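You operate a simulated robot arm through the tools that you are given. There is no shell and no other tool. Be economical: measure what you need, move in short steps, check, and stop when the job is done.

The job below is to be done with a simulated robot arm. You get a single attempt, and the scene is never put back.

TASK
Run a basin of water in the thermometer's green band.
Fine: window-side basin, stopper down, the water covers the thermometer, both handles off, the other tap never on; reach in only once it is mixed, and lay the thermometer on the tray.

Only the result counts: the job must be done as asked and must still hold three seconds after the hand-in. Knocking over, shifting, dropping, spilling or breaking anything else fails it. Lids that push on must go on centred and level and be pressed home; caps that screw on are set level and turned clockwise until they are tight.

THE ROBOT
A 6-joint arm with a two-finger parallel gripper, fixed in place. Base frame: the origin is at the foot of the arm, x ahead of it, y to its left, z up. Units: m, degrees, N and s.
Its first joint turns from -166.0 to 166.0 degrees. Payload 3.91 kg.
Tool frame: the origin (TCP) lies between the finger pads and is the grasp point; the fingertips stand 0.03 m ahead of it; z points along the fingers, y is the line along which they close. The gripper opens to 0.11 m. The fingers are 0.02 m wide and 0.01 m thick; the gripper's body (0.048 by 0.112 m) begins 0.055 m behind the TCP.
Orientation is told as [roll, pitch, yaw] about the base's x, y, z axes, in that order, counted from this pose: with the fingers straight down and closing along the base's y, the tool's x points along the base's -x, its y along +y and its z along -z.

THE INTERFACE
- The arm moves only by the tool jog_arm. Its arguments are lists of equal length, an entry for each row: "rot": the turn, a rotation vector about the tool's x, y, z in units of 120 degrees (1.0 is 120 degrees), a list of three; "linear": the shift along the tool's x, y, z in units of 150 mm (1.0 is 150 mm), a list of three; "grip": the closure, from 0 (fully open) to 1 (shut). In form: {"rot": [[rx, ry, rz], ...], "linear": [[x, y, z], ...], "grip": [grip, ...]}. A call has 1 to 8 rows; each row is the pose to reach, as a shift and turn from the pose commanded when the call began, along the tool's axes at that moment. A call with a number of a shift or a turn outside -1 to 1 is refused whole. A row lasts 0.2 s, in which the tool goes at most 0.05 m and 8.6 degrees; a call with a longer step from one row to the next is refused whole, and so is a gripper value outside its range. A pose out of reach is approached as far as the arm can. The call stops where the force on the tool passes 40 N (or 10 N more than at its start, if that is more) or the arm is blocked; 0.2 s more then pass. The fingers move at their own pace (about 0.045 m/s each) and stop on an object; they squeeze with about 39 N. The grip force told is the motor's: it shows also when the fingers shut on nothing. Time passes only in rows, and 0.2 s behind the last, so rows that repeat a pose let the fingers close. It gives the time, the measured TCP pose, the force on the tool (base axes), the opening and the grip force at its end, in the units of the frame above (readings bear some noise).
- Cameras (640 x 400 px; columns grow to the right, rows downward): "scene" is fixed at [0.2267, 0.6489, 1.6043]; the picture's right is [-0.78, -0.62, 0.00], its down [-0.45, 0.57, -0.69] and it looks along [0.43, -0.54, -0.72] (base axes); focal length 345 px, centre (320, 200). "wrist" rides on the gripper at [-0.036, 0, -0.057] in the tool frame; the picture's right is [0.00, -1.00, 0.00], its down [0.97, 0.00, -0.24] and it looks along [0.24, 0.00, 0.97] (tool axes); focal length 218 px, centre (320, 200).
- camera(camera): a new picture of that camera. No time passes.
- move_column(by): slides the trunk up (or, below 0, down) by that many m; the arm rides with it, the base frame stays. It gives what a move gives, with no picture.
- probe_pixels(camera, pixels): for up to 12 pixels [column, row] of the newest picture of that camera ("zoom" is the newest enlarged one), the place [x, y, z] in the base frame of the surface seen there, good to about 0.003 m, but the place of the scene camera against the robot may be out by one fixed shift of up to 0.018 m in any direction. No time passes.
- close_up(camera, box): a new picture of the part [left, top, right, bottom] of that camera's present view, enlarged. No time passes.
- finish_job(): hands the job in; it is judged then, once.

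Go step by step. Measure first, check grasps and placings, and put right what went wrong. The budget is 80 turns and 34 pictures, counting those below and the enlarged ones. Unless the task says otherwise, let go and move clear before handing in.

The tools are called after "Request:" as name(argument=value, ...) on one line, values as JSON. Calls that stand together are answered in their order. jog_arm: Moves the arm, as the interface text tells. Its arguments: {"type":"object","properties":{"rot":{"type":"array","items":{"type":"array","items":{"type":"number"}}},"linear":{"type":"array","items":{"type":"array","items":{"type":"number"}}},"grip":{"type":"array","items":{"type":"number"}}},"required":["rot","linear","grip"]} The other tools are called the same way: move_column (by) slides the trunk up or down; camera (camera) takes a picture; probe_pixels (camera, pixels) gives the place of the surface under pixels of a picture; close_up (camera, box) takes an enlarged picture of a part of a camera's view; finish_job () hands the job in.

At the start:

```text
time: 0.0
tool_pos: [0.4666, -0.1408, 1.1935]
orientation: [0.0, 0.1, 0.0]
wrist_force: [-0.2, -0.1, 0.0]
width: 0.1104
grip_force: 0.1
trunk travel left (down, up): [-0.575, 0.035]
```

scene: 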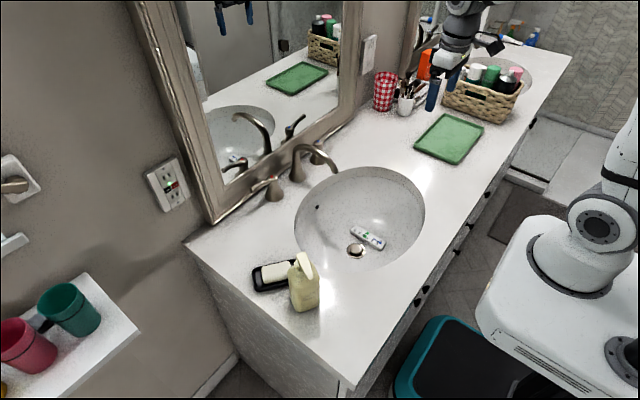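
wrist: 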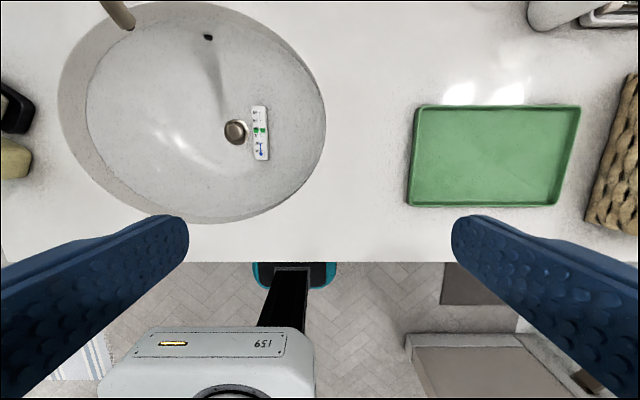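

The near basin holds a thermometer (scene 367,238) beside its drain, and a second basin seems to lie behind the basket (510,70). I need detail to tell which is window-side, so I take close-ups.

Request:
close_up(camera="scene", box=[220, 130, 440, 280])

Request:
close_up(camera="scene", box=[360, 0, 640, 175])

Request:
close_up(camera="wrist", box=[200, 80, 300, 180])

```text
2.67 times, centred on (330, 205) of scene
```

zoom: 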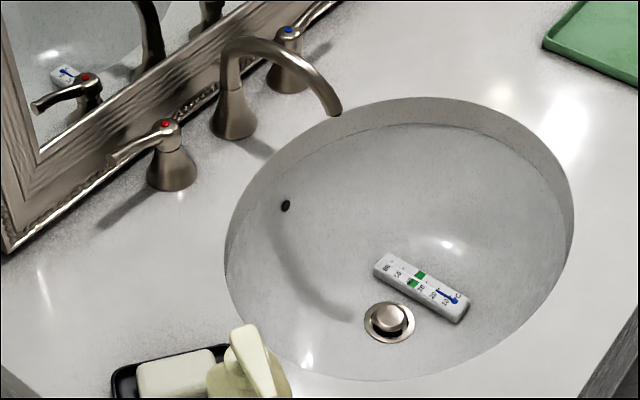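

```text
2.29 times, centred on (500, 88) of scene
```

zoom: 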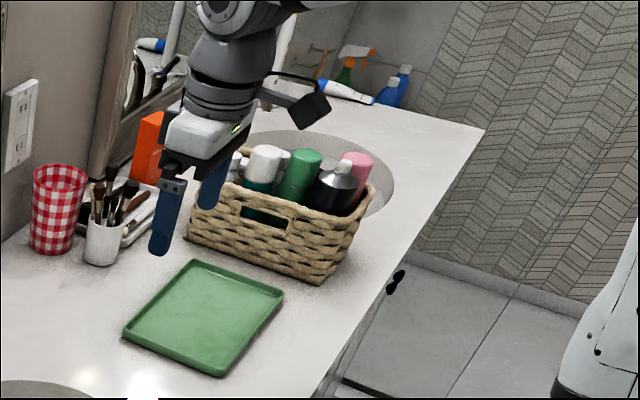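

```text
4.00 times, centred on (250, 130) of wrist
```

zoom: 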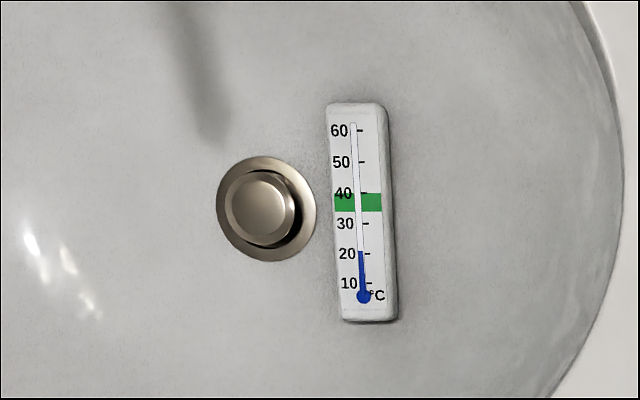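

The near basin has a red (hot) handle and a blue (cold) handle, with the stopper standing up; the thermometer reads about 20, and its green band is about 34–40. I'll probe the main places.

Request:
camera(camera="scene")

Request:
probe_pixels(camera="scene", pixels=[[277, 173], [259, 185], [279, 198], [319, 141], [334, 172], [300, 180], [355, 248], [357, 227], [384, 244], [367, 238], [340, 262], [300, 150]])

Request:
probe_pixels(camera="wrist", pixels=[[235, 131], [260, 108], [261, 158], [260, 130], [208, 37], [325, 120], [130, 25], [412, 200], [580, 110], [490, 155], [192, 222], [240, 170]])

Request:
close_up(camera="scene", box=[240, 130, 350, 210])

```text
28 pictures are left
```

scene: 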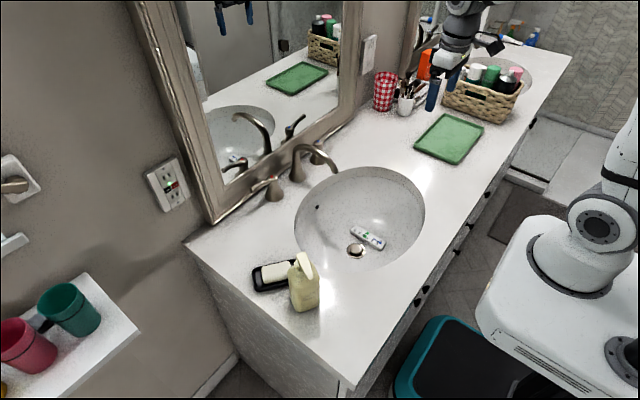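

```text
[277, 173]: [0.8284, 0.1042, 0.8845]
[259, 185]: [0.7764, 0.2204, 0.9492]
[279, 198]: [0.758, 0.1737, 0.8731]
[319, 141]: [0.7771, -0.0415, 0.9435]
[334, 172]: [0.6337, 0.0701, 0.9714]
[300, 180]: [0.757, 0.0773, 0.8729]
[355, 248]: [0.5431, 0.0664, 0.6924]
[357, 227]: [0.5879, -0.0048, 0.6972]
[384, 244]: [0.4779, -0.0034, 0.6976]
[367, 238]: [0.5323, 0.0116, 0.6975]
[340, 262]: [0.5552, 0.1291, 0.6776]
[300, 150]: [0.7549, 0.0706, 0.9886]
```

```text
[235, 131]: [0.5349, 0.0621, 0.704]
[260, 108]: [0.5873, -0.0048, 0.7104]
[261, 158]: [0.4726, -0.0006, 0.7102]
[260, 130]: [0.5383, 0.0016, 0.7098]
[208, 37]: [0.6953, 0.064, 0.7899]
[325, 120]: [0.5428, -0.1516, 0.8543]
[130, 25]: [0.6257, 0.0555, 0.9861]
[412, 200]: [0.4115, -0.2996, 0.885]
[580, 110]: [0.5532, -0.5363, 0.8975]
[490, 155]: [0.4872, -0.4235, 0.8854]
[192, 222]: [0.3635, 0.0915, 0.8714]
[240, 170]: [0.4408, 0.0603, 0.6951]
```

```text
5.00 times, centred on (295, 170) of scene
```

zoom: 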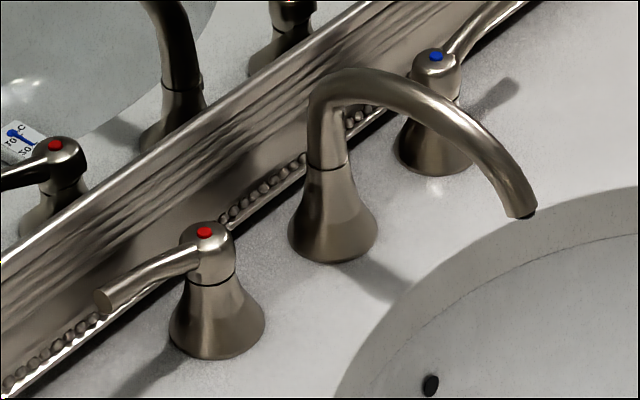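

Probing the handle levers in this zoom, and the scale of water outlets.

Request:
probe_pixels(camera="zoom", pixels=[[204, 233], [150, 272], [108, 298], [212, 262], [213, 340], [436, 57], [465, 35], [500, 10], [440, 85], [435, 155], [340, 95], [525, 205]])

Request:
probe_pixels(camera="scene", pixels=[[270, 285], [300, 262], [303, 290], [328, 147], [240, 180], [212, 218], [385, 92], [510, 75], [450, 135]])

```text
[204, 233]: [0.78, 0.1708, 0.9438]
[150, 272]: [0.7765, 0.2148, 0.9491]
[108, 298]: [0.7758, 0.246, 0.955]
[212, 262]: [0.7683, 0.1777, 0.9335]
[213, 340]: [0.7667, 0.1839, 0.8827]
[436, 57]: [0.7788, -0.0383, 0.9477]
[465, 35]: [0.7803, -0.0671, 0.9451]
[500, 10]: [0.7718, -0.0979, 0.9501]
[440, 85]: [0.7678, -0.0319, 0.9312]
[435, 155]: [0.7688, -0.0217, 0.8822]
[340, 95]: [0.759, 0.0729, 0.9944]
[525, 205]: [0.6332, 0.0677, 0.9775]
```

```text
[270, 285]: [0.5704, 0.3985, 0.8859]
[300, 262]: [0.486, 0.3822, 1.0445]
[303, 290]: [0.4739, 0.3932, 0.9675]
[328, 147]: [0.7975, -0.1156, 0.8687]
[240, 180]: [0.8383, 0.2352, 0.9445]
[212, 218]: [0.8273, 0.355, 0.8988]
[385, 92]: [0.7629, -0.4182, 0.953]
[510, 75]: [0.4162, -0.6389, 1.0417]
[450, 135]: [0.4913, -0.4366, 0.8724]
```

The handle levers point outward (hot toward +y, end about y=0.24; cold toward -y), pivots near x=0.775. Before committing to this basin, I tilt the tool toward +y to look for the window.

Request:
jog_arm(rot=[[-0.07, 0, 0], [-0.14, 0, 0], [-0.21, 0, 0], [-0.28, 0, 0], [-0.35, 0, 0], [-0.42, 0, 0], [-0.49, 0, 0], [-0.49, 0, 0]], linear=[[0, 0, 0], [0, 0, 0], [0, 0, 0], [0, 0, 0], [0, 0, 0], [0, 0, 0], [0, 0, 0], [0, 0, 0]], grip=[0, 0, 0, 0, 0, 0, 0, 0])

Request:
camera(camera="wrist")

```text
time: 1.8
tool_pos: [0.4661, -0.1396, 1.1944]
orientation: [58.9, -0.1, -0.1]
wrist_force: [0.0, 0.2, -0.3]
width: 0.11
grip_force: 0.1
trunk travel left (down, up): [-0.575, 0.035]
```

```text
26 pictures are left
```

wrist: 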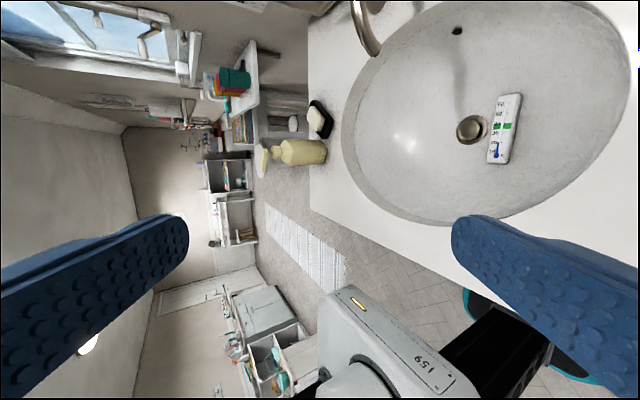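

The window (wrist, top-left at 90,30) is at the +y end, so the near basin is the window-side one. I straighten up, shut the fingers and next press the stopper.

Request:
jog_arm(rot=[[0.07, 0, 0], [0.14, 0, 0], [0.21, 0, 0], [0.28, 0, 0], [0.35, 0, 0], [0.42, 0, 0], [0.49, 0, 0], [0.49, 0, 0]], linear=[[0, 0, 0], [0, 0, 0], [0, 0, 0], [0, 0, 0], [0, 0, 0], [0, 0, 0], [0, 0, 0], [0, 0, 0]], grip=[1, 1, 1, 1, 1, 1, 1, 1])

```text
time: 3.6
tool_pos: [0.4681, -0.1404, 1.1947]
orientation: [-0.1, 0.0, 0.0]
wrist_force: [-0.4, -0.4, 0.5]
width: 0.0001
grip_force: 37.6
trunk travel left (down, up): [-0.575, 0.035]
```

Fingers are shut. Moving toward above the stopper with a 20° lean away from the spout.

Request:
jog_arm(rot=[[0, -0.04, 0], [0, -0.08, 0], [0, -0.12, 0], [0, -0.1667, 0], [0, -0.1667, 0], [0, -0.1667, 0]], linear=[[0, 0.2, 0], [-0.1, 0.4, 0.1], [-0.2, 0.6, 0.2], [-0.3, 0.8, 0.3], [-0.45, 1.0, 0.4], [-0.45, 1.0, 0.4]], grip=[1, 1, 1, 1, 1, 1])

```text
time: 5.0
tool_pos: [0.5329, 0.0101, 1.1361]
orientation: [0.0, -20.0, -0.1]
wrist_force: [-0.4, -0.1, -0.5]
width: 0.0001
grip_force: 37.6
trunk travel left (down, up): [-0.575, 0.035]
```

Now shift over the stopper in y, then lower using the column.

Request:
jog_arm(rot=[[0, 0, 0], [0, 0, 0], [0, 0, 0]], linear=[[0, 0.18, 0], [-0.013, 0.347, 0.0], [-0.013, 0.347, 0.0]], grip=[1, 1, 1])

Request:
move_column(by=-0.25)

Request:
camera(camera="wrist")

```text
time: 5.8
tool_pos: [0.538, 0.0612, 1.1371]
orientation: [0.0, -19.9, -0.1]
wrist_force: [-0.5, 0.2, 0.1]
width: 0.0
grip_force: 38.0
trunk travel left (down, up): [-0.575, 0.035]
```

```text
time: 8.4
tool_pos: [0.5364, 0.061, 0.8869]
orientation: [0.0, -20.0, 0.0]
wrist_force: [0.5, 1.2, -0.9]
width: 0.0001
grip_force: 38.0
trunk travel left (down, up): [-0.325, 0.285]
```

```text
25 pictures are left
```

wrist: 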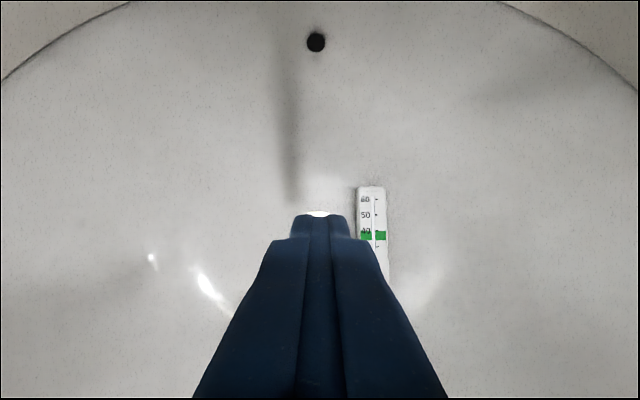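

The fingers hang over the drain. Lowering straight down to just above the stopper.

Request:
jog_arm(rot=[[0, 0, 0], [0, 0, 0], [0, 0, 0], [0, 0, 0], [0, 0, 0]], linear=[[0.081, 0, 0.223], [0.162, 0, 0.445], [0.243, 0, 0.667], [0.32, 0, 0.88], [0.32, 0, 0.88]], grip=[1, 1, 1, 1, 1])

Request:
close_up(camera="scene", box=[300, 180, 420, 280])

```text
time: 9.6
tool_pos: [0.5373, 0.0609, 0.7456]
orientation: [0.1, -19.9, -0.1]
wrist_force: [-0.8, -0.5, 0.3]
width: 0.0
grip_force: 37.3
trunk travel left (down, up): [-0.325, 0.285]
```

```text
4.00 times, centred on (360, 230) of scene
```

zoom: 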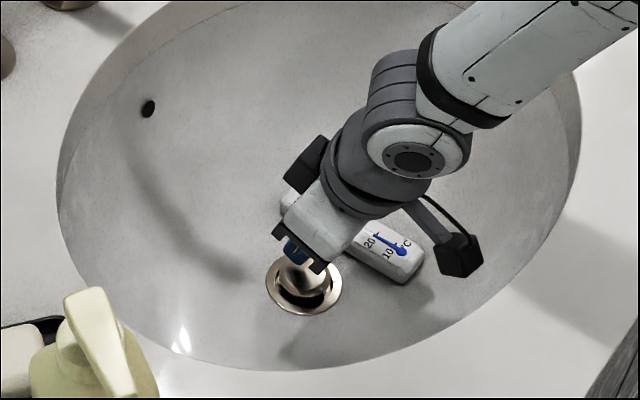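

The fingertips are just above the stopper. Pressing down gently.

Request:
jog_arm(rot=[[0, 0, 0], [0, 0, 0], [0, 0, 0], [0, 0, 0], [0, 0, 0], [0, 0, 0]], linear=[[0.011, 0, 0.031], [0.023, 0, 0.063], [0.034, 0, 0.094], [0.043, 0, 0.119], [0.052, 0, 0.144], [0.059, 0, 0.163]], grip=[1, 1, 1, 1, 1, 1])

```text
time: 11.0
tool_pos: [0.5379, 0.0607, 0.7257]
orientation: [0.3, -20.8, 0.0]
wrist_force: [-8.6, -1.4, 28.1]
width: 0.0
grip_force: 37.5
trunk travel left (down, up): [-0.325, 0.285]
stopped in row 6: the force on the tool passed its limit (the readings are from after the stop); the commanded pose is now the measured one
```

Force rose with the stopper about 10 mm lower. Retreating up and checking.

Request:
jog_arm(rot=[[0, 0, 0], [0, 0, 0], [0, 0, 0], [0, 0, 0], [0, 0, 0]], linear=[[-0.06, 0, -0.15], [-0.142, 0, -0.39], [-0.223, 0, -0.613], [-0.3, 0, -0.83], [-0.35, 0, -0.96]], grip=[1, 1, 1, 1, 1])

Request:
move_column(by=0.25)

Request:
close_up(camera="scene", box=[300, 180, 420, 280])

```text
time: 12.2
tool_pos: [0.5374, 0.0623, 0.8761]
orientation: [0.0, -20.5, 0.0]
wrist_force: [0.1, 0.1, -0.5]
width: 0.0001
grip_force: 37.7
trunk travel left (down, up): [-0.325, 0.285]
```

```text
time: 14.8
tool_pos: [0.5385, 0.0615, 1.1261]
orientation: [0.0, -20.4, 0.0]
wrist_force: [-0.3, 0.3, 0.5]
width: 0.0
grip_force: 37.8
trunk travel left (down, up): [-0.575, 0.035]
```

```text
4.00 times, centred on (360, 230) of scene
```

zoom: 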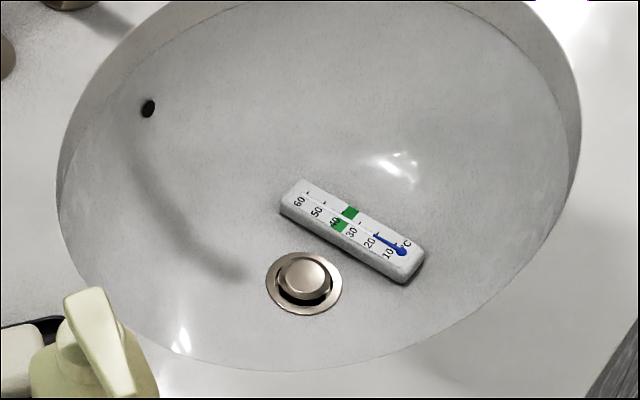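

The stopper looks lower but I must check its height; probing.

Request:
probe_pixels(camera="zoom", pixels=[[303, 276], [303, 268], [300, 285], [275, 280], [336, 280], [303, 309], [303, 330], [240, 320]])

Request:
close_up(camera="scene", box=[340, 235, 372, 255])

```text
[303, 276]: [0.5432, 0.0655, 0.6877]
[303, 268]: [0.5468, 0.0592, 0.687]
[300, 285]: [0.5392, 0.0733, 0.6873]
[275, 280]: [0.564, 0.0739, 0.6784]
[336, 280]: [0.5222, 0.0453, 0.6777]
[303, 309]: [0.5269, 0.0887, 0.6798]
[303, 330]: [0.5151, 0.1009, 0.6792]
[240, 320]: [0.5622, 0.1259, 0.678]
```

```text
16.00 times, centred on (356, 245) of scene
```

zoom: 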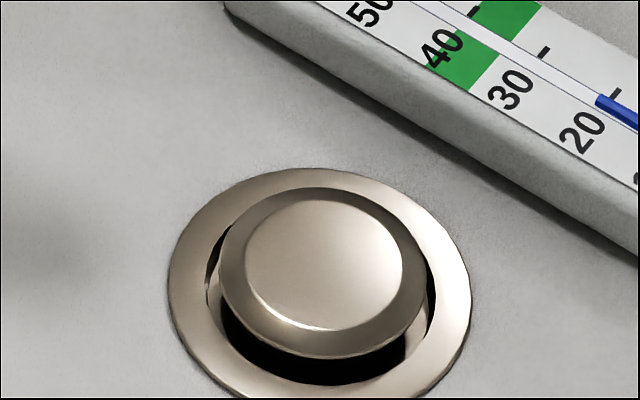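

The stopper top dropped about 5 mm (0.692→0.687), yet a dark gap remains under its cap, so it may not be seated. I'll press again in fine steps and watch the force and height.

Request:
move_column(by=-0.25)

Request:
jog_arm(rot=[[0, 0, 0], [0, 0, 0], [0, 0, 0], [0, 0, 0], [0, 0, 0], [0, 0, 0]], linear=[[0.081, 0, 0.223], [0.162, 0, 0.445], [0.243, 0, 0.667], [0.3, 0, 0.81], [0.325, 0, 0.87], [0.325, 0, 0.87]], grip=[1, 1, 1, 1, 1, 1])

Request:
jog_arm(rot=[[0, 0, 0], [0, 0, 0], [0, 0, 0], [0, 0, 0]], linear=[[0.0045, 0, 0.0125], [0.009, 0, 0.025], [0.0135, 0, 0.0375], [0.0135, 0, 0.0375]], grip=[1, 1, 1, 1])

```text
time: 17.4
tool_pos: [0.5382, 0.0618, 0.877]
orientation: [0.0, -20.4, 0.0]
wrist_force: [0.4, 0.4, 0.2]
width: 0.0001
grip_force: 37.9
trunk travel left (down, up): [-0.325, 0.285]
```

```text
time: 18.8
tool_pos: [0.5371, 0.0619, 0.7375]
orientation: [0.1, -20.4, -0.1]
wrist_force: [0.2, 1.1, 0.4]
width: 0.0
grip_force: 37.5
trunk travel left (down, up): [-0.325, 0.285]
```

```text
time: 19.8
tool_pos: [0.5377, 0.0626, 0.731]
orientation: [0.1, -20.4, -0.1]
wrist_force: [-1.1, -0.8, 4.1]
width: 0.0
grip_force: 38.2
trunk travel left (down, up): [-0.325, 0.285]
```

Contact at TCP z≈0.731 with 4 N. Pressing a little further.

Request:
jog_arm(rot=[[0, 0, 0], [0, 0, 0], [0, 0, 0]], linear=[[0.0045, 0, 0.0125], [0.007, 0, 0.019], [0.007, 0, 0.019]], grip=[1, 1, 1])

Request:
jog_arm(rot=[[0, 0, 0], [0, 0, 0], [0, 0, 0], [0, 0, 0]], linear=[[0.0045, 0, 0.0125], [0.009, 0, 0.025], [0.0135, 0, 0.0375], [0.018, 0, 0.05]], grip=[1, 1, 1, 1])

```text
time: 20.6
tool_pos: [0.5376, 0.0635, 0.7276]
orientation: [0.1, -20.5, -0.1]
wrist_force: [0.6, 2.4, 6.2]
width: 0.0
grip_force: 38.2
trunk travel left (down, up): [-0.325, 0.285]
```

```text
time: 21.5
tool_pos: [0.5382, 0.0625, 0.7256]
orientation: [0.2, -21.0, -0.1]
wrist_force: [-8.9, -1.3, 27.6]
width: 0.0
grip_force: 37.8
trunk travel left (down, up): [-0.325, 0.285]
stopped in row 4: the force on the tool passed its limit (the readings are from after the stop); the commanded pose is now the measured one
```

It is springy and bottoms out at 0.7256, like a click stopper, so this press may have toggled it. Raising to look.

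Request:
jog_arm(rot=[[0, 0, 0], [0, 0, 0], [0, 0, 0], [0, 0, 0], [0, 0, 0]], linear=[[-0.06, 0, -0.15], [-0.142, 0, -0.39], [-0.223, 0, -0.613], [-0.3, 0, -0.83], [-0.35, 0, -0.96]], grip=[1, 1, 1, 1, 1])

Request:
close_up(camera="scene", box=[340, 235, 372, 255])

Request:
probe_pixels(camera="zoom", pixels=[[325, 262], [290, 262], [350, 262], [325, 240], [325, 285], [190, 270], [450, 270], [320, 385]])

```text
time: 22.7
tool_pos: [0.5363, 0.0634, 0.8749]
orientation: [0.2, -20.7, -0.1]
wrist_force: [0.9, 0.2, 0.9]
width: 0.0
grip_force: 37.4
trunk travel left (down, up): [-0.325, 0.285]
```

```text
16.00 times, centred on (356, 245) of scene
```

zoom: 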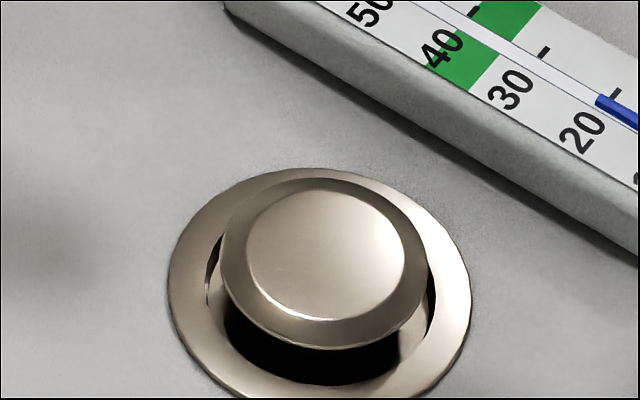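

```text
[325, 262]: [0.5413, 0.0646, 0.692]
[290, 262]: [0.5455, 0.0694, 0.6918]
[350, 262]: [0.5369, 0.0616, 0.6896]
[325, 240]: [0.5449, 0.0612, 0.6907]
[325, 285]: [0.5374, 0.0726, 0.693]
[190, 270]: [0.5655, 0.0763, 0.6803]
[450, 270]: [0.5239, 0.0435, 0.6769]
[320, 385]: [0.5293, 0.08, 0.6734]
```

Now the cap is up again (0.692): it is a click stopper, and the first press had latched it down. One more press to put it down.

Request:
jog_arm(rot=[[0, 0, 0], [0, 0, 0], [0, 0, 0], [0, 0, 0], [0, 0, 0], [0, 0, 0], [0, 0, 0], [0, 0, 0]], linear=[[0.094, 0, 0.249], [0.188, 0, 0.499], [0.282, 0, 0.748], [0.318, 0, 0.842], [0.334, 0, 0.885], [0.346, 0, 0.917], [0.358, 0, 0.948], [0.369, 0, 0.979]], grip=[1, 1, 1, 1, 1, 1, 1, 1])

Request:
jog_arm(rot=[[0, 0, 0], [0, 0, 0], [0, 0, 0], [0, 0, 0], [0, 0, 0]], linear=[[-0.06, 0, -0.15], [-0.142, 0, -0.39], [-0.223, 0, -0.613], [-0.3, 0, -0.83], [-0.35, 0, -0.96]], grip=[1, 1, 1, 1, 1])

Request:
close_up(camera="scene", box=[340, 235, 372, 255])

Request:
probe_pixels(camera="zoom", pixels=[[325, 262], [290, 262], [350, 262], [325, 240], [325, 285]])

```text
time: 24.6
tool_pos: [0.5377, 0.0634, 0.7257]
orientation: [0.3, -21.4, -0.1]
wrist_force: [-7.5, -0.2, 27.6]
width: 0.0003
grip_force: 38.2
trunk travel left (down, up): [-0.325, 0.285]
stopped in row 8: the force on the tool passed its limit (the readings are from after the stop); the commanded pose is now the measured one
```

```text
time: 25.8
tool_pos: [0.5352, 0.062, 0.877]
orientation: [0.2, -21.0, -0.1]
wrist_force: [-0.9, 0.5, 0.0]
width: 0.0002
grip_force: 37.7
trunk travel left (down, up): [-0.325, 0.285]
```

```text
16.00 times, centred on (356, 245) of scene
```

zoom: 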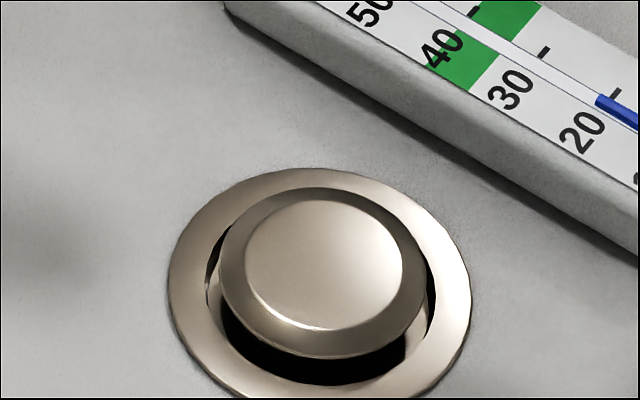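

```text
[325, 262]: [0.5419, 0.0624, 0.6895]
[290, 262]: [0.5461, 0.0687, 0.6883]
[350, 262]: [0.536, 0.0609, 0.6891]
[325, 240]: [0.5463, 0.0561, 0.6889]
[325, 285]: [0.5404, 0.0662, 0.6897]
```

Stopper is latched down now. Next raise clear of the basin and turn the gripper 90° about its own axis so the fingers will straddle the hot lever (finger gap about 40 mm).

Request:
move_column(by=0.22)

Request:
jog_arm(rot=[[0, 0, 0.07], [0, 0, 0.14], [0, 0, 0.21], [0, 0, 0.28], [0, 0, 0.35], [0, 0, 0.42], [0, 0, 0.49], [0, 0, 0.56]], linear=[[0, 0.15, 0], [0, 0.3, 0], [0, 0.45, 0], [0, 0.6, 0], [0, 0.75, 0], [0, 0.9, 0], [0, 1.0, 0], [0, 1.0, 0]], grip=[1, 1, 0.9, 0.8, 0.7, 0.64, 0.64, 0.64])

Request:
jog_arm(rot=[[0, 0, 0.065], [0, 0, 0.13], [0, 0, 0.19], [0, 0, 0.19]], linear=[[0, 0, 0], [0, 0, 0], [0, 0, 0], [0, 0, 0]], grip=[0.64, 0.64, 0.64, 0.64])

```text
time: 28.1
tool_pos: [0.5354, 0.0623, 1.0963]
orientation: [0.3, -21.0, -0.2]
wrist_force: [-0.3, 0.3, -1.2]
width: 0.0
grip_force: 37.7
trunk travel left (down, up): [-0.545, 0.065]
```

```text
time: 29.9
tool_pos: [0.5366, 0.2133, 1.0976]
orientation: [19.6, -7.9, -68.7]
wrist_force: [0.4, -0.4, -0.1]
width: 0.0395
grip_force: 0.0
trunk travel left (down, up): [-0.545, 0.065]
```

```text
time: 30.9
tool_pos: [0.5376, 0.2122, 1.0964]
orientation: [21.0, 0.2, -90.0]
wrist_force: [0.1, 0.6, -0.1]
width: 0.0396
grip_force: 0.0
trunk travel left (down, up): [-0.545, 0.065]
```

Gripper is turned and open 40 mm. Moving it up in front of the hot lever with a bit more lean, and looking through the wrist camera.

Request:
jog_arm(rot=[[-0.02, 0, 0], [-0.04, 0, 0], [-0.06, 0, 0], [-0.075, 0, 0], [-0.075, 0, 0], [-0.075, 0, 0]], linear=[[0.0, 0.2, 0.1], [0.01, 0.4, 0.25], [0.02, 0.6, 0.45], [0.02, 0.8, 0.65], [0.02, 0.976, 0.845], [0.02, 0.976, 0.845]], grip=[0.64, 0.64, 0.64, 0.64, 0.64, 0.64])

Request:
camera(camera="wrist")

```text
time: 32.3
tool_pos: [0.7197, 0.214, 1.0304]
orientation: [30.1, 0.2, -90.1]
wrist_force: [0.6, 0.1, -0.9]
width: 0.0395
grip_force: 0.1
trunk travel left (down, up): [-0.545, 0.065]
```

```text
19 pictures are left
```

wrist: 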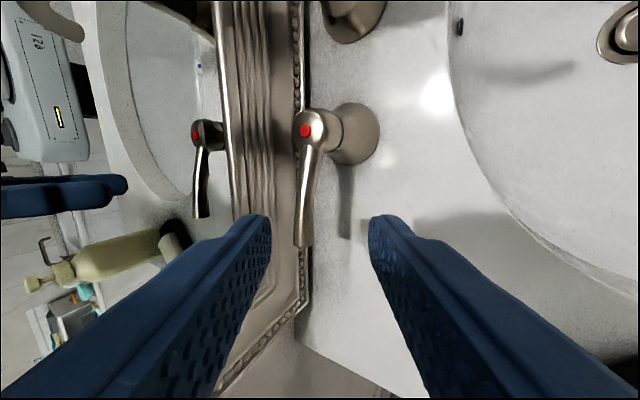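

The lever (305,200) lies between the fingers, slightly toward the mirror. Probing it accurately.

Request:
probe_pixels(camera="wrist", pixels=[[305, 131], [311, 160], [308, 190], [305, 220], [303, 243], [297, 220], [313, 220], [268, 230], [300, 280], [350, 130], [372, 225]])

```text
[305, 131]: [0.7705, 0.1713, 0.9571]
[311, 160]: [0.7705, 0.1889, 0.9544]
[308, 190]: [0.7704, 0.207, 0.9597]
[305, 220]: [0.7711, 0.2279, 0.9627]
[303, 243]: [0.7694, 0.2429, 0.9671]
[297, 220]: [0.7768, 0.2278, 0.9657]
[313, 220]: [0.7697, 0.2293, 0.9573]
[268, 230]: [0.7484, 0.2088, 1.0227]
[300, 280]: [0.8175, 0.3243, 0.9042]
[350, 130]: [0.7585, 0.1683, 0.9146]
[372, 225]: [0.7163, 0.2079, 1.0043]
```

Lever centre is about (0.774, 0.225, 0.957), pivot at (0.772, 0.170). Inserting the fingers astride the lever.

Request:
jog_arm(rot=[[0, 0, 0], [0, 0, 0], [0, 0, 0], [0, 0, 0], [0, 0, 0], [0, 0, 0]], linear=[[0.073, 0.069, 0.05], [0.073, 0.069, 0.2], [0.073, 0.069, 0.35], [0.073, 0.069, 0.48], [0.073, 0.069, 0.564], [0.073, 0.069, 0.564]], grip=[0.7, 0.72, 0.72, 0.72, 0.72, 0.72])

Request:
camera(camera="wrist")

```text
time: 33.7
tool_pos: [0.7699, 0.2247, 0.9628]
orientation: [30.1, 0.2, -90.0]
wrist_force: [0.5, 0.5, -0.6]
width: 0.0306
grip_force: 0.1
trunk travel left (down, up): [-0.545, 0.065]
```

```text
18 pictures are left
```

wrist: 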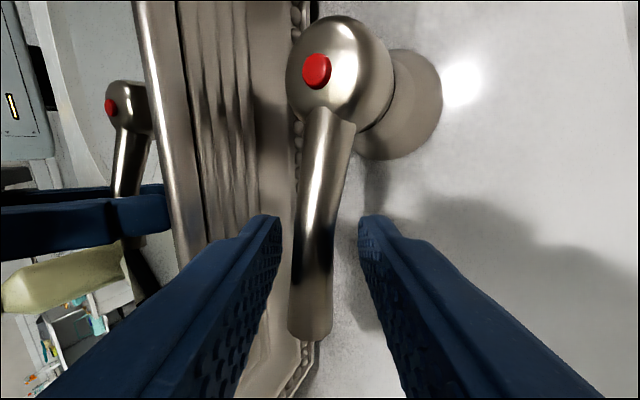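

Fingers are astride the lever cleanly. Swinging it about 25° toward the user to see whether it runs.

Request:
jog_arm(rot=[[0, 0.0334, -0.0577], [0, 0.0669, -0.1153], [0, 0.1045, -0.18], [0, 0.1045, -0.18]], linear=[[-0.0035, -0.0441, -0.0256], [-0.014, -0.0877, -0.0508], [-0.035, -0.134, -0.0776], [-0.035, -0.134, -0.0776]], grip=[0.72, 0.72, 0.72, 0.72])

Request:
camera(camera="scene")

```text
refused: row 3 steps farther than a row can; nothing moved
```

```text
17 pictures are left
```

scene: 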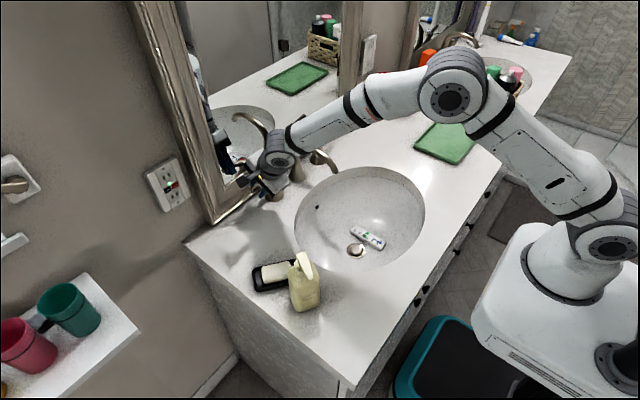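

The row step was too big by a little; I split it into 8° steps.

Request:
jog_arm(rot=[[0, 0.0334, -0.0577], [0, 0.0669, -0.1153], [0, 0.1003, -0.173], [0, 0.1003, -0.173]], linear=[[-0.0035, -0.0441, -0.0256], [-0.014, -0.0877, -0.0508], [-0.0317, -0.129, -0.0749], [-0.0317, -0.129, -0.0749]], grip=[0.72, 0.72, 0.72, 0.72])

Request:
close_up(camera="scene", box=[240, 130, 420, 260])

```text
time: 34.7
tool_pos: [0.7474, 0.2218, 0.9624]
orientation: [30.1, 0.2, -66.0]
wrist_force: [0.6, -0.4, 0.3]
width: 0.031
grip_force: 0.3
trunk travel left (down, up): [-0.545, 0.065]
```

```text
3.08 times, centred on (330, 195) of scene
```

zoom: 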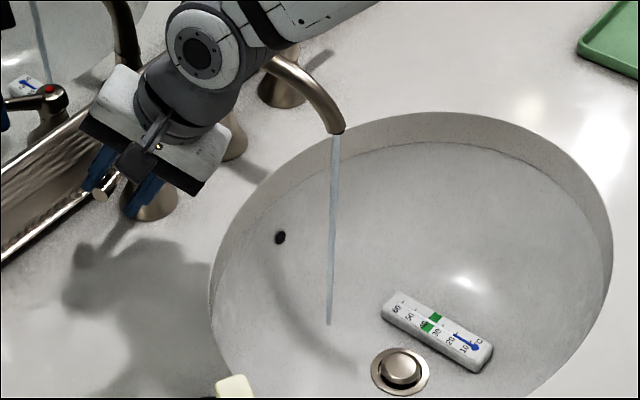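

Water runs from the near spout with the hot lever at about 16°. Backing off this lever, over the spout, to the cold handle.

Request:
jog_arm(rot=[[0, 0, 0], [0, 0, 0], [0, -0.0334, 0.0577], [0, -0.0669, 0.1153], [0, -0.1003, 0.173]], linear=[[0, 0, -0.23], [0, 0, -0.467], [-0.15, -0.03, -0.62], [-0.35, -0.08, -0.8], [-0.616, -0.155, -0.961]], grip=[0.72, 0.72, 0.72, 0.72, 0.72])

Request:
jog_arm(rot=[[0, 0, 0], [0, 0, 0], [0, 0, 0], [0, 0, 0]], linear=[[-0.3, 0, 0], [-0.6, 0, 0], [-0.9, 0, 0], [-1.0, 0, 0]], grip=[0.72, 0.72, 0.72, 0.72])

Request:
jog_arm(rot=[[0, 0, 0], [0, 0, 0], [0, 0, 0]], linear=[[-0.287, 0.0, 0.05], [-0.287, 0.03, 0.357], [-0.287, 0.03, 0.357]], grip=[0.72, 0.72, 0.72])

Request:
camera(camera="wrist")

```text
time: 35.9
tool_pos: [0.7009, 0.0955, 1.0735]
orientation: [30.0, 0.3, -90.1]
wrist_force: [0.0, -0.2, 0.1]
width: 0.0308
grip_force: 0.0
trunk travel left (down, up): [-0.545, 0.065]
```

```text
time: 36.9
tool_pos: [0.7003, -0.0535, 1.0738]
orientation: [30.0, 0.3, -90.1]
wrist_force: [-0.7, -0.6, -0.1]
width: 0.0304
grip_force: 0.0
trunk travel left (down, up): [-0.545, 0.065]
```

```text
time: 37.7
tool_pos: [0.7317, -0.0929, 1.0324]
orientation: [30.0, 0.2, -90.1]
wrist_force: [-1.2, 0.2, 0.0]
width: 0.0309
grip_force: 0.2
trunk travel left (down, up): [-0.545, 0.065]
```

```text
15 pictures are left
```

wrist: 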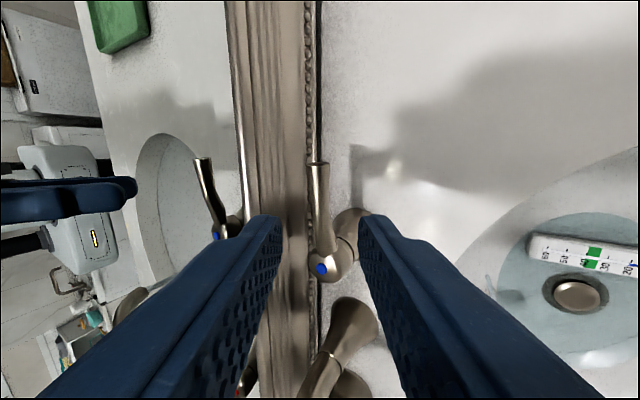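

Water is pooling already (wrist, 590,270). Probing the cold lever at (319,170)–(322,270).

Request:
probe_pixels(camera="wrist", pixels=[[321, 270], [321, 240], [320, 210], [319, 185], [319, 168], [575, 220]])

```text
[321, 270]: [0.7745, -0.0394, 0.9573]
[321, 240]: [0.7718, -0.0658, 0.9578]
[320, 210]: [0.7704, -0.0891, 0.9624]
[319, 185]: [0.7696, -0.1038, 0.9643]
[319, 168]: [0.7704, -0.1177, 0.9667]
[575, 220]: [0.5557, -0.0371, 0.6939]
```

Lever centre at (0.772, −0.095, 0.957). Inserting astride and swinging it 24° the mirror way in one call.

Request:
jog_arm(rot=[[0, 0, 0], [0, 0, 0], [0, 0, 0], [0, -0.0334, 0.0577], [0, -0.0669, 0.1153], [0, -0.1003, 0.173], [0, -0.1003, 0.173]], linear=[[-0.014, -0.02, 0.18], [-0.014, -0.02, 0.36], [-0.014, -0.02, 0.531], [-0.0105, -0.0641, 0.505], [0, -0.1077, 0.48], [0.0177, -0.149, 0.456], [0.0177, -0.149, 0.456]], grip=[0.72, 0.72, 0.72, 0.72, 0.72, 0.72, 0.72])

Request:
close_up(camera="scene", box=[240, 130, 420, 260])

```text
time: 39.3
tool_pos: [0.7469, -0.0911, 0.9616]
orientation: [29.9, 0.1, -114.0]
wrist_force: [0.9, 0.2, 0.3]
width: 0.031
grip_force: 0.2
trunk travel left (down, up): [-0.545, 0.065]
```

```text
3.08 times, centred on (330, 195) of scene
```

zoom: 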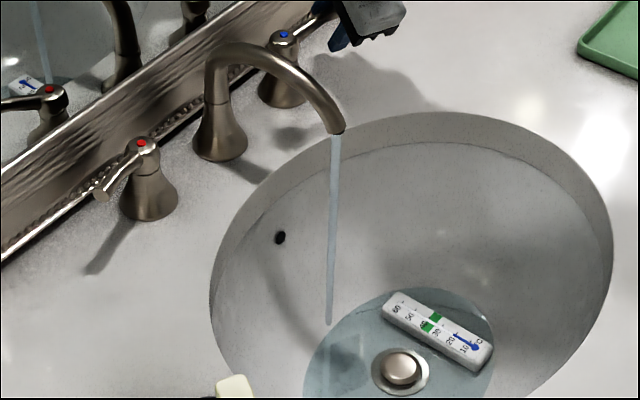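

Both now run (stream is thicker). Waiting a little astride the cold lever, then reading the thermometer.

Request:
jog_arm(rot=[[0, 0, 0], [0, 0, 0], [0, 0, 0], [0, 0, 0], [0, 0, 0], [0, 0, 0], [0, 0, 0], [0, 0, 0]], linear=[[0, 0, 0], [0, 0, 0], [0, 0, 0], [0, 0, 0], [0, 0, 0], [0, 0, 0], [0, 0, 0], [0, 0, 0]], grip=[0.72, 0.72, 0.72, 0.72, 0.72, 0.72, 0.72, 0.72])

Request:
close_up(camera="scene", box=[320, 200, 416, 260])

```text
time: 41.1
tool_pos: [0.7468, -0.0905, 0.9617]
orientation: [30.0, 0.2, -114.0]
wrist_force: [0.2, 0.3, 0.5]
width: 0.0309
grip_force: 0.1
trunk travel left (down, up): [-0.545, 0.065]
```

```text
6.67 times, centred on (368, 230) of scene
```

zoom: 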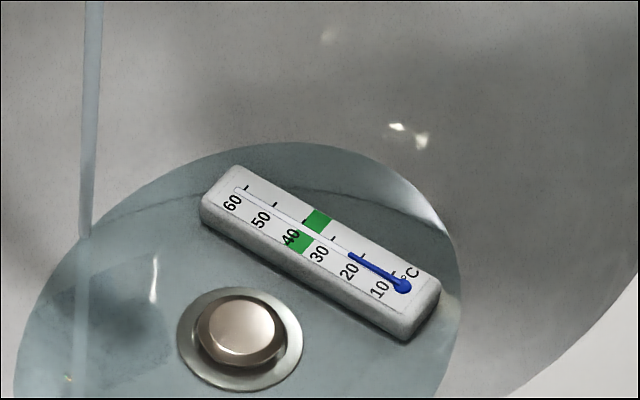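

The water isn't covering the thermometer yet; it still reads ~20. Waiting more.

Request:
jog_arm(rot=[[0, 0, 0], [0, 0, 0], [0, 0, 0], [0, 0, 0], [0, 0, 0], [0, 0, 0], [0, 0, 0], [0, 0, 0]], linear=[[0, 0, 0], [0, 0, 0], [0, 0, 0], [0, 0, 0], [0, 0, 0], [0, 0, 0], [0, 0, 0], [0, 0, 0]], grip=[0.72, 0.72, 0.72, 0.72, 0.72, 0.72, 0.72, 0.72])

Request:
jog_arm(rot=[[0, 0, 0], [0, 0, 0], [0, 0, 0], [0, 0, 0], [0, 0, 0], [0, 0, 0], [0, 0, 0], [0, 0, 0]], linear=[[0, 0, 0], [0, 0, 0], [0, 0, 0], [0, 0, 0], [0, 0, 0], [0, 0, 0], [0, 0, 0], [0, 0, 0]], grip=[0.72, 0.72, 0.72, 0.72, 0.72, 0.72, 0.72, 0.72])

Request:
jog_arm(rot=[[0, 0, 0], [0, 0, 0], [0, 0, 0], [0, 0, 0], [0, 0, 0], [0, 0, 0], [0, 0, 0], [0, 0, 0]], linear=[[0, 0, 0], [0, 0, 0], [0, 0, 0], [0, 0, 0], [0, 0, 0], [0, 0, 0], [0, 0, 0], [0, 0, 0]], grip=[0.72, 0.72, 0.72, 0.72, 0.72, 0.72, 0.72, 0.72])

Request:
close_up(camera="scene", box=[320, 200, 416, 260])

```text
time: 42.9
tool_pos: [0.7477, -0.0896, 0.9609]
orientation: [30.0, 0.1, -114.0]
wrist_force: [0.0, 0.6, 0.2]
width: 0.031
grip_force: 0.1
trunk travel left (down, up): [-0.545, 0.065]
```

```text
time: 44.7
tool_pos: [0.7466, -0.0907, 0.9615]
orientation: [30.0, 0.2, -114.0]
wrist_force: [-0.5, 0.7, -0.8]
width: 0.0309
grip_force: 0.0
trunk travel left (down, up): [-0.545, 0.065]
```

```text
time: 46.5
tool_pos: [0.7474, -0.0909, 0.962]
orientation: [30.0, 0.2, -114.0]
wrist_force: [-0.5, 0.4, -0.3]
width: 0.0307
grip_force: 0.1
trunk travel left (down, up): [-0.545, 0.065]
```

```text
6.67 times, centred on (368, 230) of scene
```

zoom: 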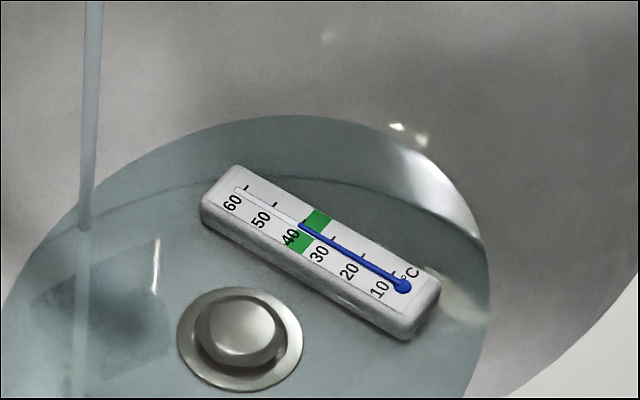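

The water wets the bulb and it reads about 41, with hot having had a head start. Waiting some more for cold to catch up.

Request:
jog_arm(rot=[[0, 0, 0], [0, 0, 0], [0, 0, 0], [0, 0, 0], [0, 0, 0], [0, 0, 0], [0, 0, 0], [0, 0, 0]], linear=[[0, 0, 0], [0, 0, 0], [0, 0, 0], [0, 0, 0], [0, 0, 0], [0, 0, 0], [0, 0, 0], [0, 0, 0]], grip=[0.72, 0.72, 0.72, 0.72, 0.72, 0.72, 0.72, 0.72])

Request:
jog_arm(rot=[[0, 0, 0], [0, 0, 0], [0, 0, 0], [0, 0, 0], [0, 0, 0], [0, 0, 0], [0, 0, 0], [0, 0, 0]], linear=[[0, 0, 0], [0, 0, 0], [0, 0, 0], [0, 0, 0], [0, 0, 0], [0, 0, 0], [0, 0, 0], [0, 0, 0]], grip=[0.72, 0.72, 0.72, 0.72, 0.72, 0.72, 0.72, 0.72])

Request:
jog_arm(rot=[[0, 0, 0], [0, 0, 0], [0, 0, 0], [0, 0, 0], [0, 0, 0], [0, 0, 0], [0, 0, 0], [0, 0, 0]], linear=[[0, 0, 0], [0, 0, 0], [0, 0, 0], [0, 0, 0], [0, 0, 0], [0, 0, 0], [0, 0, 0], [0, 0, 0]], grip=[0.72, 0.72, 0.72, 0.72, 0.72, 0.72, 0.72, 0.72])

Request:
close_up(camera="scene", box=[304, 190, 416, 260])

Request:
probe_pixels(camera="zoom", pixels=[[320, 110], [460, 130], [500, 250], [320, 220]])

```text
time: 48.3
tool_pos: [0.7489, -0.0907, 0.9613]
orientation: [30.0, 0.3, -113.9]
wrist_force: [-0.1, 0.4, -0.1]
width: 0.0306
grip_force: 0.1
trunk travel left (down, up): [-0.545, 0.065]
```

```text
time: 50.1
tool_pos: [0.7472, -0.0912, 0.961]
orientation: [29.9, 0.3, -114.1]
wrist_force: [0.2, -0.3, 0.1]
width: 0.0307
grip_force: 0.0
trunk travel left (down, up): [-0.545, 0.065]
```

```text
time: 51.9
tool_pos: [0.7479, -0.0914, 0.9605]
orientation: [30.0, 0.3, -114.0]
wrist_force: [0.5, -0.4, 0.5]
width: 0.0307
grip_force: 0.2
trunk travel left (down, up): [-0.545, 0.065]
```

```text
5.71 times, centred on (360, 225) of scene
```

zoom: 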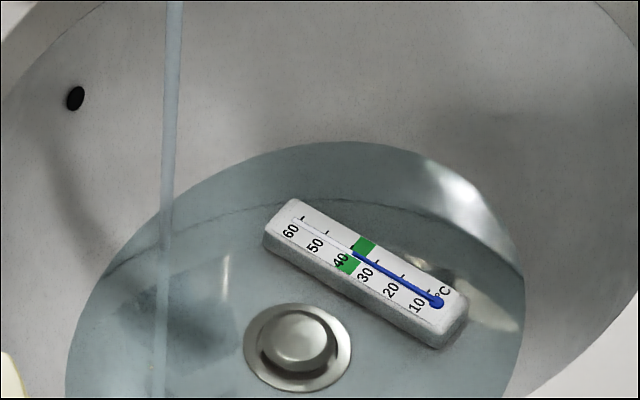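

```text
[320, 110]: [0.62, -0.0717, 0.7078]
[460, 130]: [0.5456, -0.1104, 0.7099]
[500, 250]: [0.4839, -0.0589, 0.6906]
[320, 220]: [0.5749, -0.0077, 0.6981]
```

Reading about 40 at the top of the green and falling as cold catches up; the water surface is about level with the thermometer's face. I wait for more depth with both running equally.

Request:
jog_arm(rot=[[0, 0, 0], [0, 0, 0], [0, 0, 0], [0, 0, 0], [0, 0, 0], [0, 0, 0], [0, 0, 0], [0, 0, 0]], linear=[[0, 0, 0], [0, 0, 0], [0, 0, 0], [0, 0, 0], [0, 0, 0], [0, 0, 0], [0, 0, 0], [0, 0, 0]], grip=[0.72, 0.72, 0.72, 0.72, 0.72, 0.72, 0.72, 0.72])

Request:
jog_arm(rot=[[0, 0, 0], [0, 0, 0], [0, 0, 0], [0, 0, 0], [0, 0, 0], [0, 0, 0], [0, 0, 0], [0, 0, 0]], linear=[[0, 0, 0], [0, 0, 0], [0, 0, 0], [0, 0, 0], [0, 0, 0], [0, 0, 0], [0, 0, 0], [0, 0, 0]], grip=[0.72, 0.72, 0.72, 0.72, 0.72, 0.72, 0.72, 0.72])

Request:
jog_arm(rot=[[0, 0, 0], [0, 0, 0], [0, 0, 0], [0, 0, 0], [0, 0, 0], [0, 0, 0], [0, 0, 0], [0, 0, 0]], linear=[[0, 0, 0], [0, 0, 0], [0, 0, 0], [0, 0, 0], [0, 0, 0], [0, 0, 0], [0, 0, 0], [0, 0, 0]], grip=[0.72, 0.72, 0.72, 0.72, 0.72, 0.72, 0.72, 0.72])

Request:
jog_arm(rot=[[0, 0, 0], [0, 0, 0], [0, 0, 0], [0, 0, 0], [0, 0, 0], [0, 0, 0], [0, 0, 0], [0, 0, 0]], linear=[[0, 0, 0], [0, 0, 0], [0, 0, 0], [0, 0, 0], [0, 0, 0], [0, 0, 0], [0, 0, 0], [0, 0, 0]], grip=[0.72, 0.72, 0.72, 0.72, 0.72, 0.72, 0.72, 0.72])

Request:
jog_arm(rot=[[0, 0, 0], [0, 0, 0], [0, 0, 0], [0, 0, 0], [0, 0, 0], [0, 0, 0], [0, 0, 0], [0, 0, 0]], linear=[[0, 0, 0], [0, 0, 0], [0, 0, 0], [0, 0, 0], [0, 0, 0], [0, 0, 0], [0, 0, 0], [0, 0, 0]], grip=[0.72, 0.72, 0.72, 0.72, 0.72, 0.72, 0.72, 0.72])

Request:
close_up(camera="scene", box=[304, 190, 416, 260])

Request:
probe_pixels(camera="zoom", pixels=[[310, 120], [310, 130], [310, 110], [540, 250], [555, 250], [320, 220]])

```text
time: 53.7
tool_pos: [0.7463, -0.0904, 0.9621]
orientation: [29.9, 0.3, -114.0]
wrist_force: [-0.4, 0.1, -0.5]
width: 0.0308
grip_force: 0.0
trunk travel left (down, up): [-0.545, 0.065]
```

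```text
time: 55.5
tool_pos: [0.7475, -0.0908, 0.9606]
orientation: [29.9, 0.2, -114.0]
wrist_force: [0.7, -0.6, 0.3]
width: 0.0308
grip_force: 0.1
trunk travel left (down, up): [-0.545, 0.065]
```

```text
time: 57.3
tool_pos: [0.7476, -0.089, 0.9614]
orientation: [30.1, 0.2, -114.0]
wrist_force: [0.4, -0.5, -0.5]
width: 0.0309
grip_force: 0.1
trunk travel left (down, up): [-0.545, 0.065]
```

```text
time: 59.1
tool_pos: [0.7485, -0.0909, 0.9613]
orientation: [30.0, 0.2, -114.0]
wrist_force: [-0.3, 0.6, 0.1]
width: 0.0308
grip_force: 0.0
trunk travel left (down, up): [-0.545, 0.065]
```

```text
time: 60.9
tool_pos: [0.7476, -0.0911, 0.9609]
orientation: [30.0, 0.2, -114.0]
wrist_force: [0.3, -0.6, 0.2]
width: 0.0309
grip_force: 0.0
trunk travel left (down, up): [-0.545, 0.065]
```

```text
5.71 times, centred on (360, 225) of scene
```

zoom: 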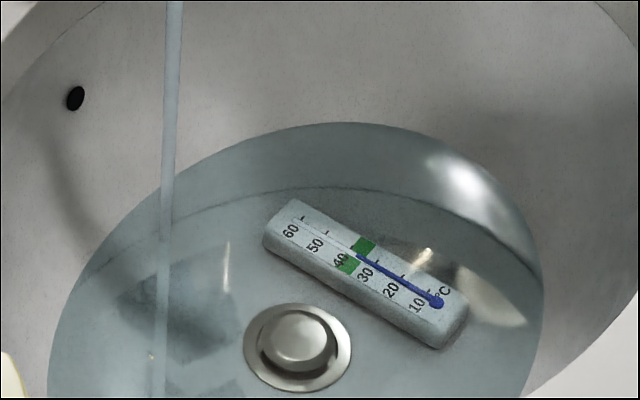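

```text
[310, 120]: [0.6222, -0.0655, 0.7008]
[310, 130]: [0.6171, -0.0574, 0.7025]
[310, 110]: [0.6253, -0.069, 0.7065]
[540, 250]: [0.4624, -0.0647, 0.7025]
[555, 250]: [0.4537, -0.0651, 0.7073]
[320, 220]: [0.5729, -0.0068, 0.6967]
```

The thermometer is now covered and reads about 38.5, inside the green and still easing down. Moving over to the hot handle to shut it first.

Request:
jog_arm(rot=[[0, 0, 0], [0, 0, 0], [0, 0.0334, -0.0577], [0, 0.0669, -0.1153], [0, 0.1003, -0.173], [0, 0.1003, -0.173]], linear=[[0, 0, -0.23], [0, 0, -0.467], [0.2, -0.06, -0.62], [0.43, -0.14, -0.76], [0.66, -0.21, -0.87], [0.882, -0.292, -0.971]], grip=[0.72, 0.72, 0.72, 0.72, 0.72, 0.72])

Request:
jog_arm(rot=[[0, 0, 0], [0, 0.0334, -0.0577], [0, 0.0669, -0.1153], [0, 0.0669, -0.1153]], linear=[[0.3, 0, 0.0], [0.6, 0, 0.05], [0.88, -0.02, 0.2], [0.913, -0.027, 0.246]], grip=[0.72, 0.72, 0.72, 0.72])

Request:
camera(camera="wrist")

Request:
probe_pixels(camera="wrist", pixels=[[320, 130], [320, 150], [320, 170], [320, 190], [320, 210]])

```text
time: 62.2
tool_pos: [0.7007, 0.0447, 1.0575]
orientation: [29.8, -0.3, -90.2]
wrist_force: [1.3, -6.6, -0.6]
width: 0.0303
grip_force: 0.0
trunk travel left (down, up): [-0.545, 0.065]
stopped in row 6: the force on the tool passed its limit (the readings are from after the stop); the commanded pose is now the measured one
```

```text
time: 62.5
tool_pos: [0.7001, 0.0457, 1.058]
orientation: [29.6, -0.7, -90.3]
wrist_force: [1.5, -17.5, -0.2]
width: 0.0307
grip_force: 0.1
trunk travel left (down, up): [-0.545, 0.065]
stopped in row 1: the force on the tool passed its limit (the readings are from after the stop); the commanded pose is now the measured one
```

```text
9 pictures are left
```

wrist: 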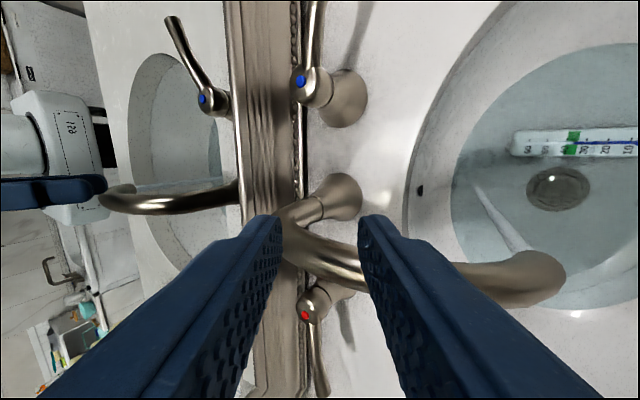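

```text
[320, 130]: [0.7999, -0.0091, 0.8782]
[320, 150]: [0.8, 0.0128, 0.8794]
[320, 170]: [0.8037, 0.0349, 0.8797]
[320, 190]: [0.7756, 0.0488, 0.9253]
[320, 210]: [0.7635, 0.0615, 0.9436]
```

The fingers touched the spout arch (it is a bit higher than I judged). Backing off slightly, rising, then going over with more clearance.

Request:
jog_arm(rot=[[0, 0, 0], [0, 0, 0]], linear=[[-0.08, 0, 0], [-0.1, -0.1, -0.2]], grip=[0.72, 0.72])

Request:
jog_arm(rot=[[0, 0, 0], [0, 0, 0], [0, 0.0334, -0.0577], [0, 0.0669, -0.1153], [0, 0.0669, -0.1153]], linear=[[0.1, 0.0, -0.15], [0.4, 0, -0.15], [0.7, 0, -0.15], [0.98, 0, -0.1], [1.0, 0, 0.05]], grip=[0.72, 0.72, 0.72, 0.72, 0.72])

```text
time: 63.1
tool_pos: [0.6709, 0.0335, 1.0779]
orientation: [29.9, -0.6, -90.4]
wrist_force: [-0.3, 0.7, -0.1]
width: 0.031
grip_force: 0.0
trunk travel left (down, up): [-0.545, 0.065]
```

```text
time: 64.3
tool_pos: [0.6781, 0.1855, 1.0686]
orientation: [29.5, -0.5, -74.4]
wrist_force: [-0.1, 0.3, -0.4]
width: 0.031
grip_force: 0.1
trunk travel left (down, up): [-0.545, 0.065]
```

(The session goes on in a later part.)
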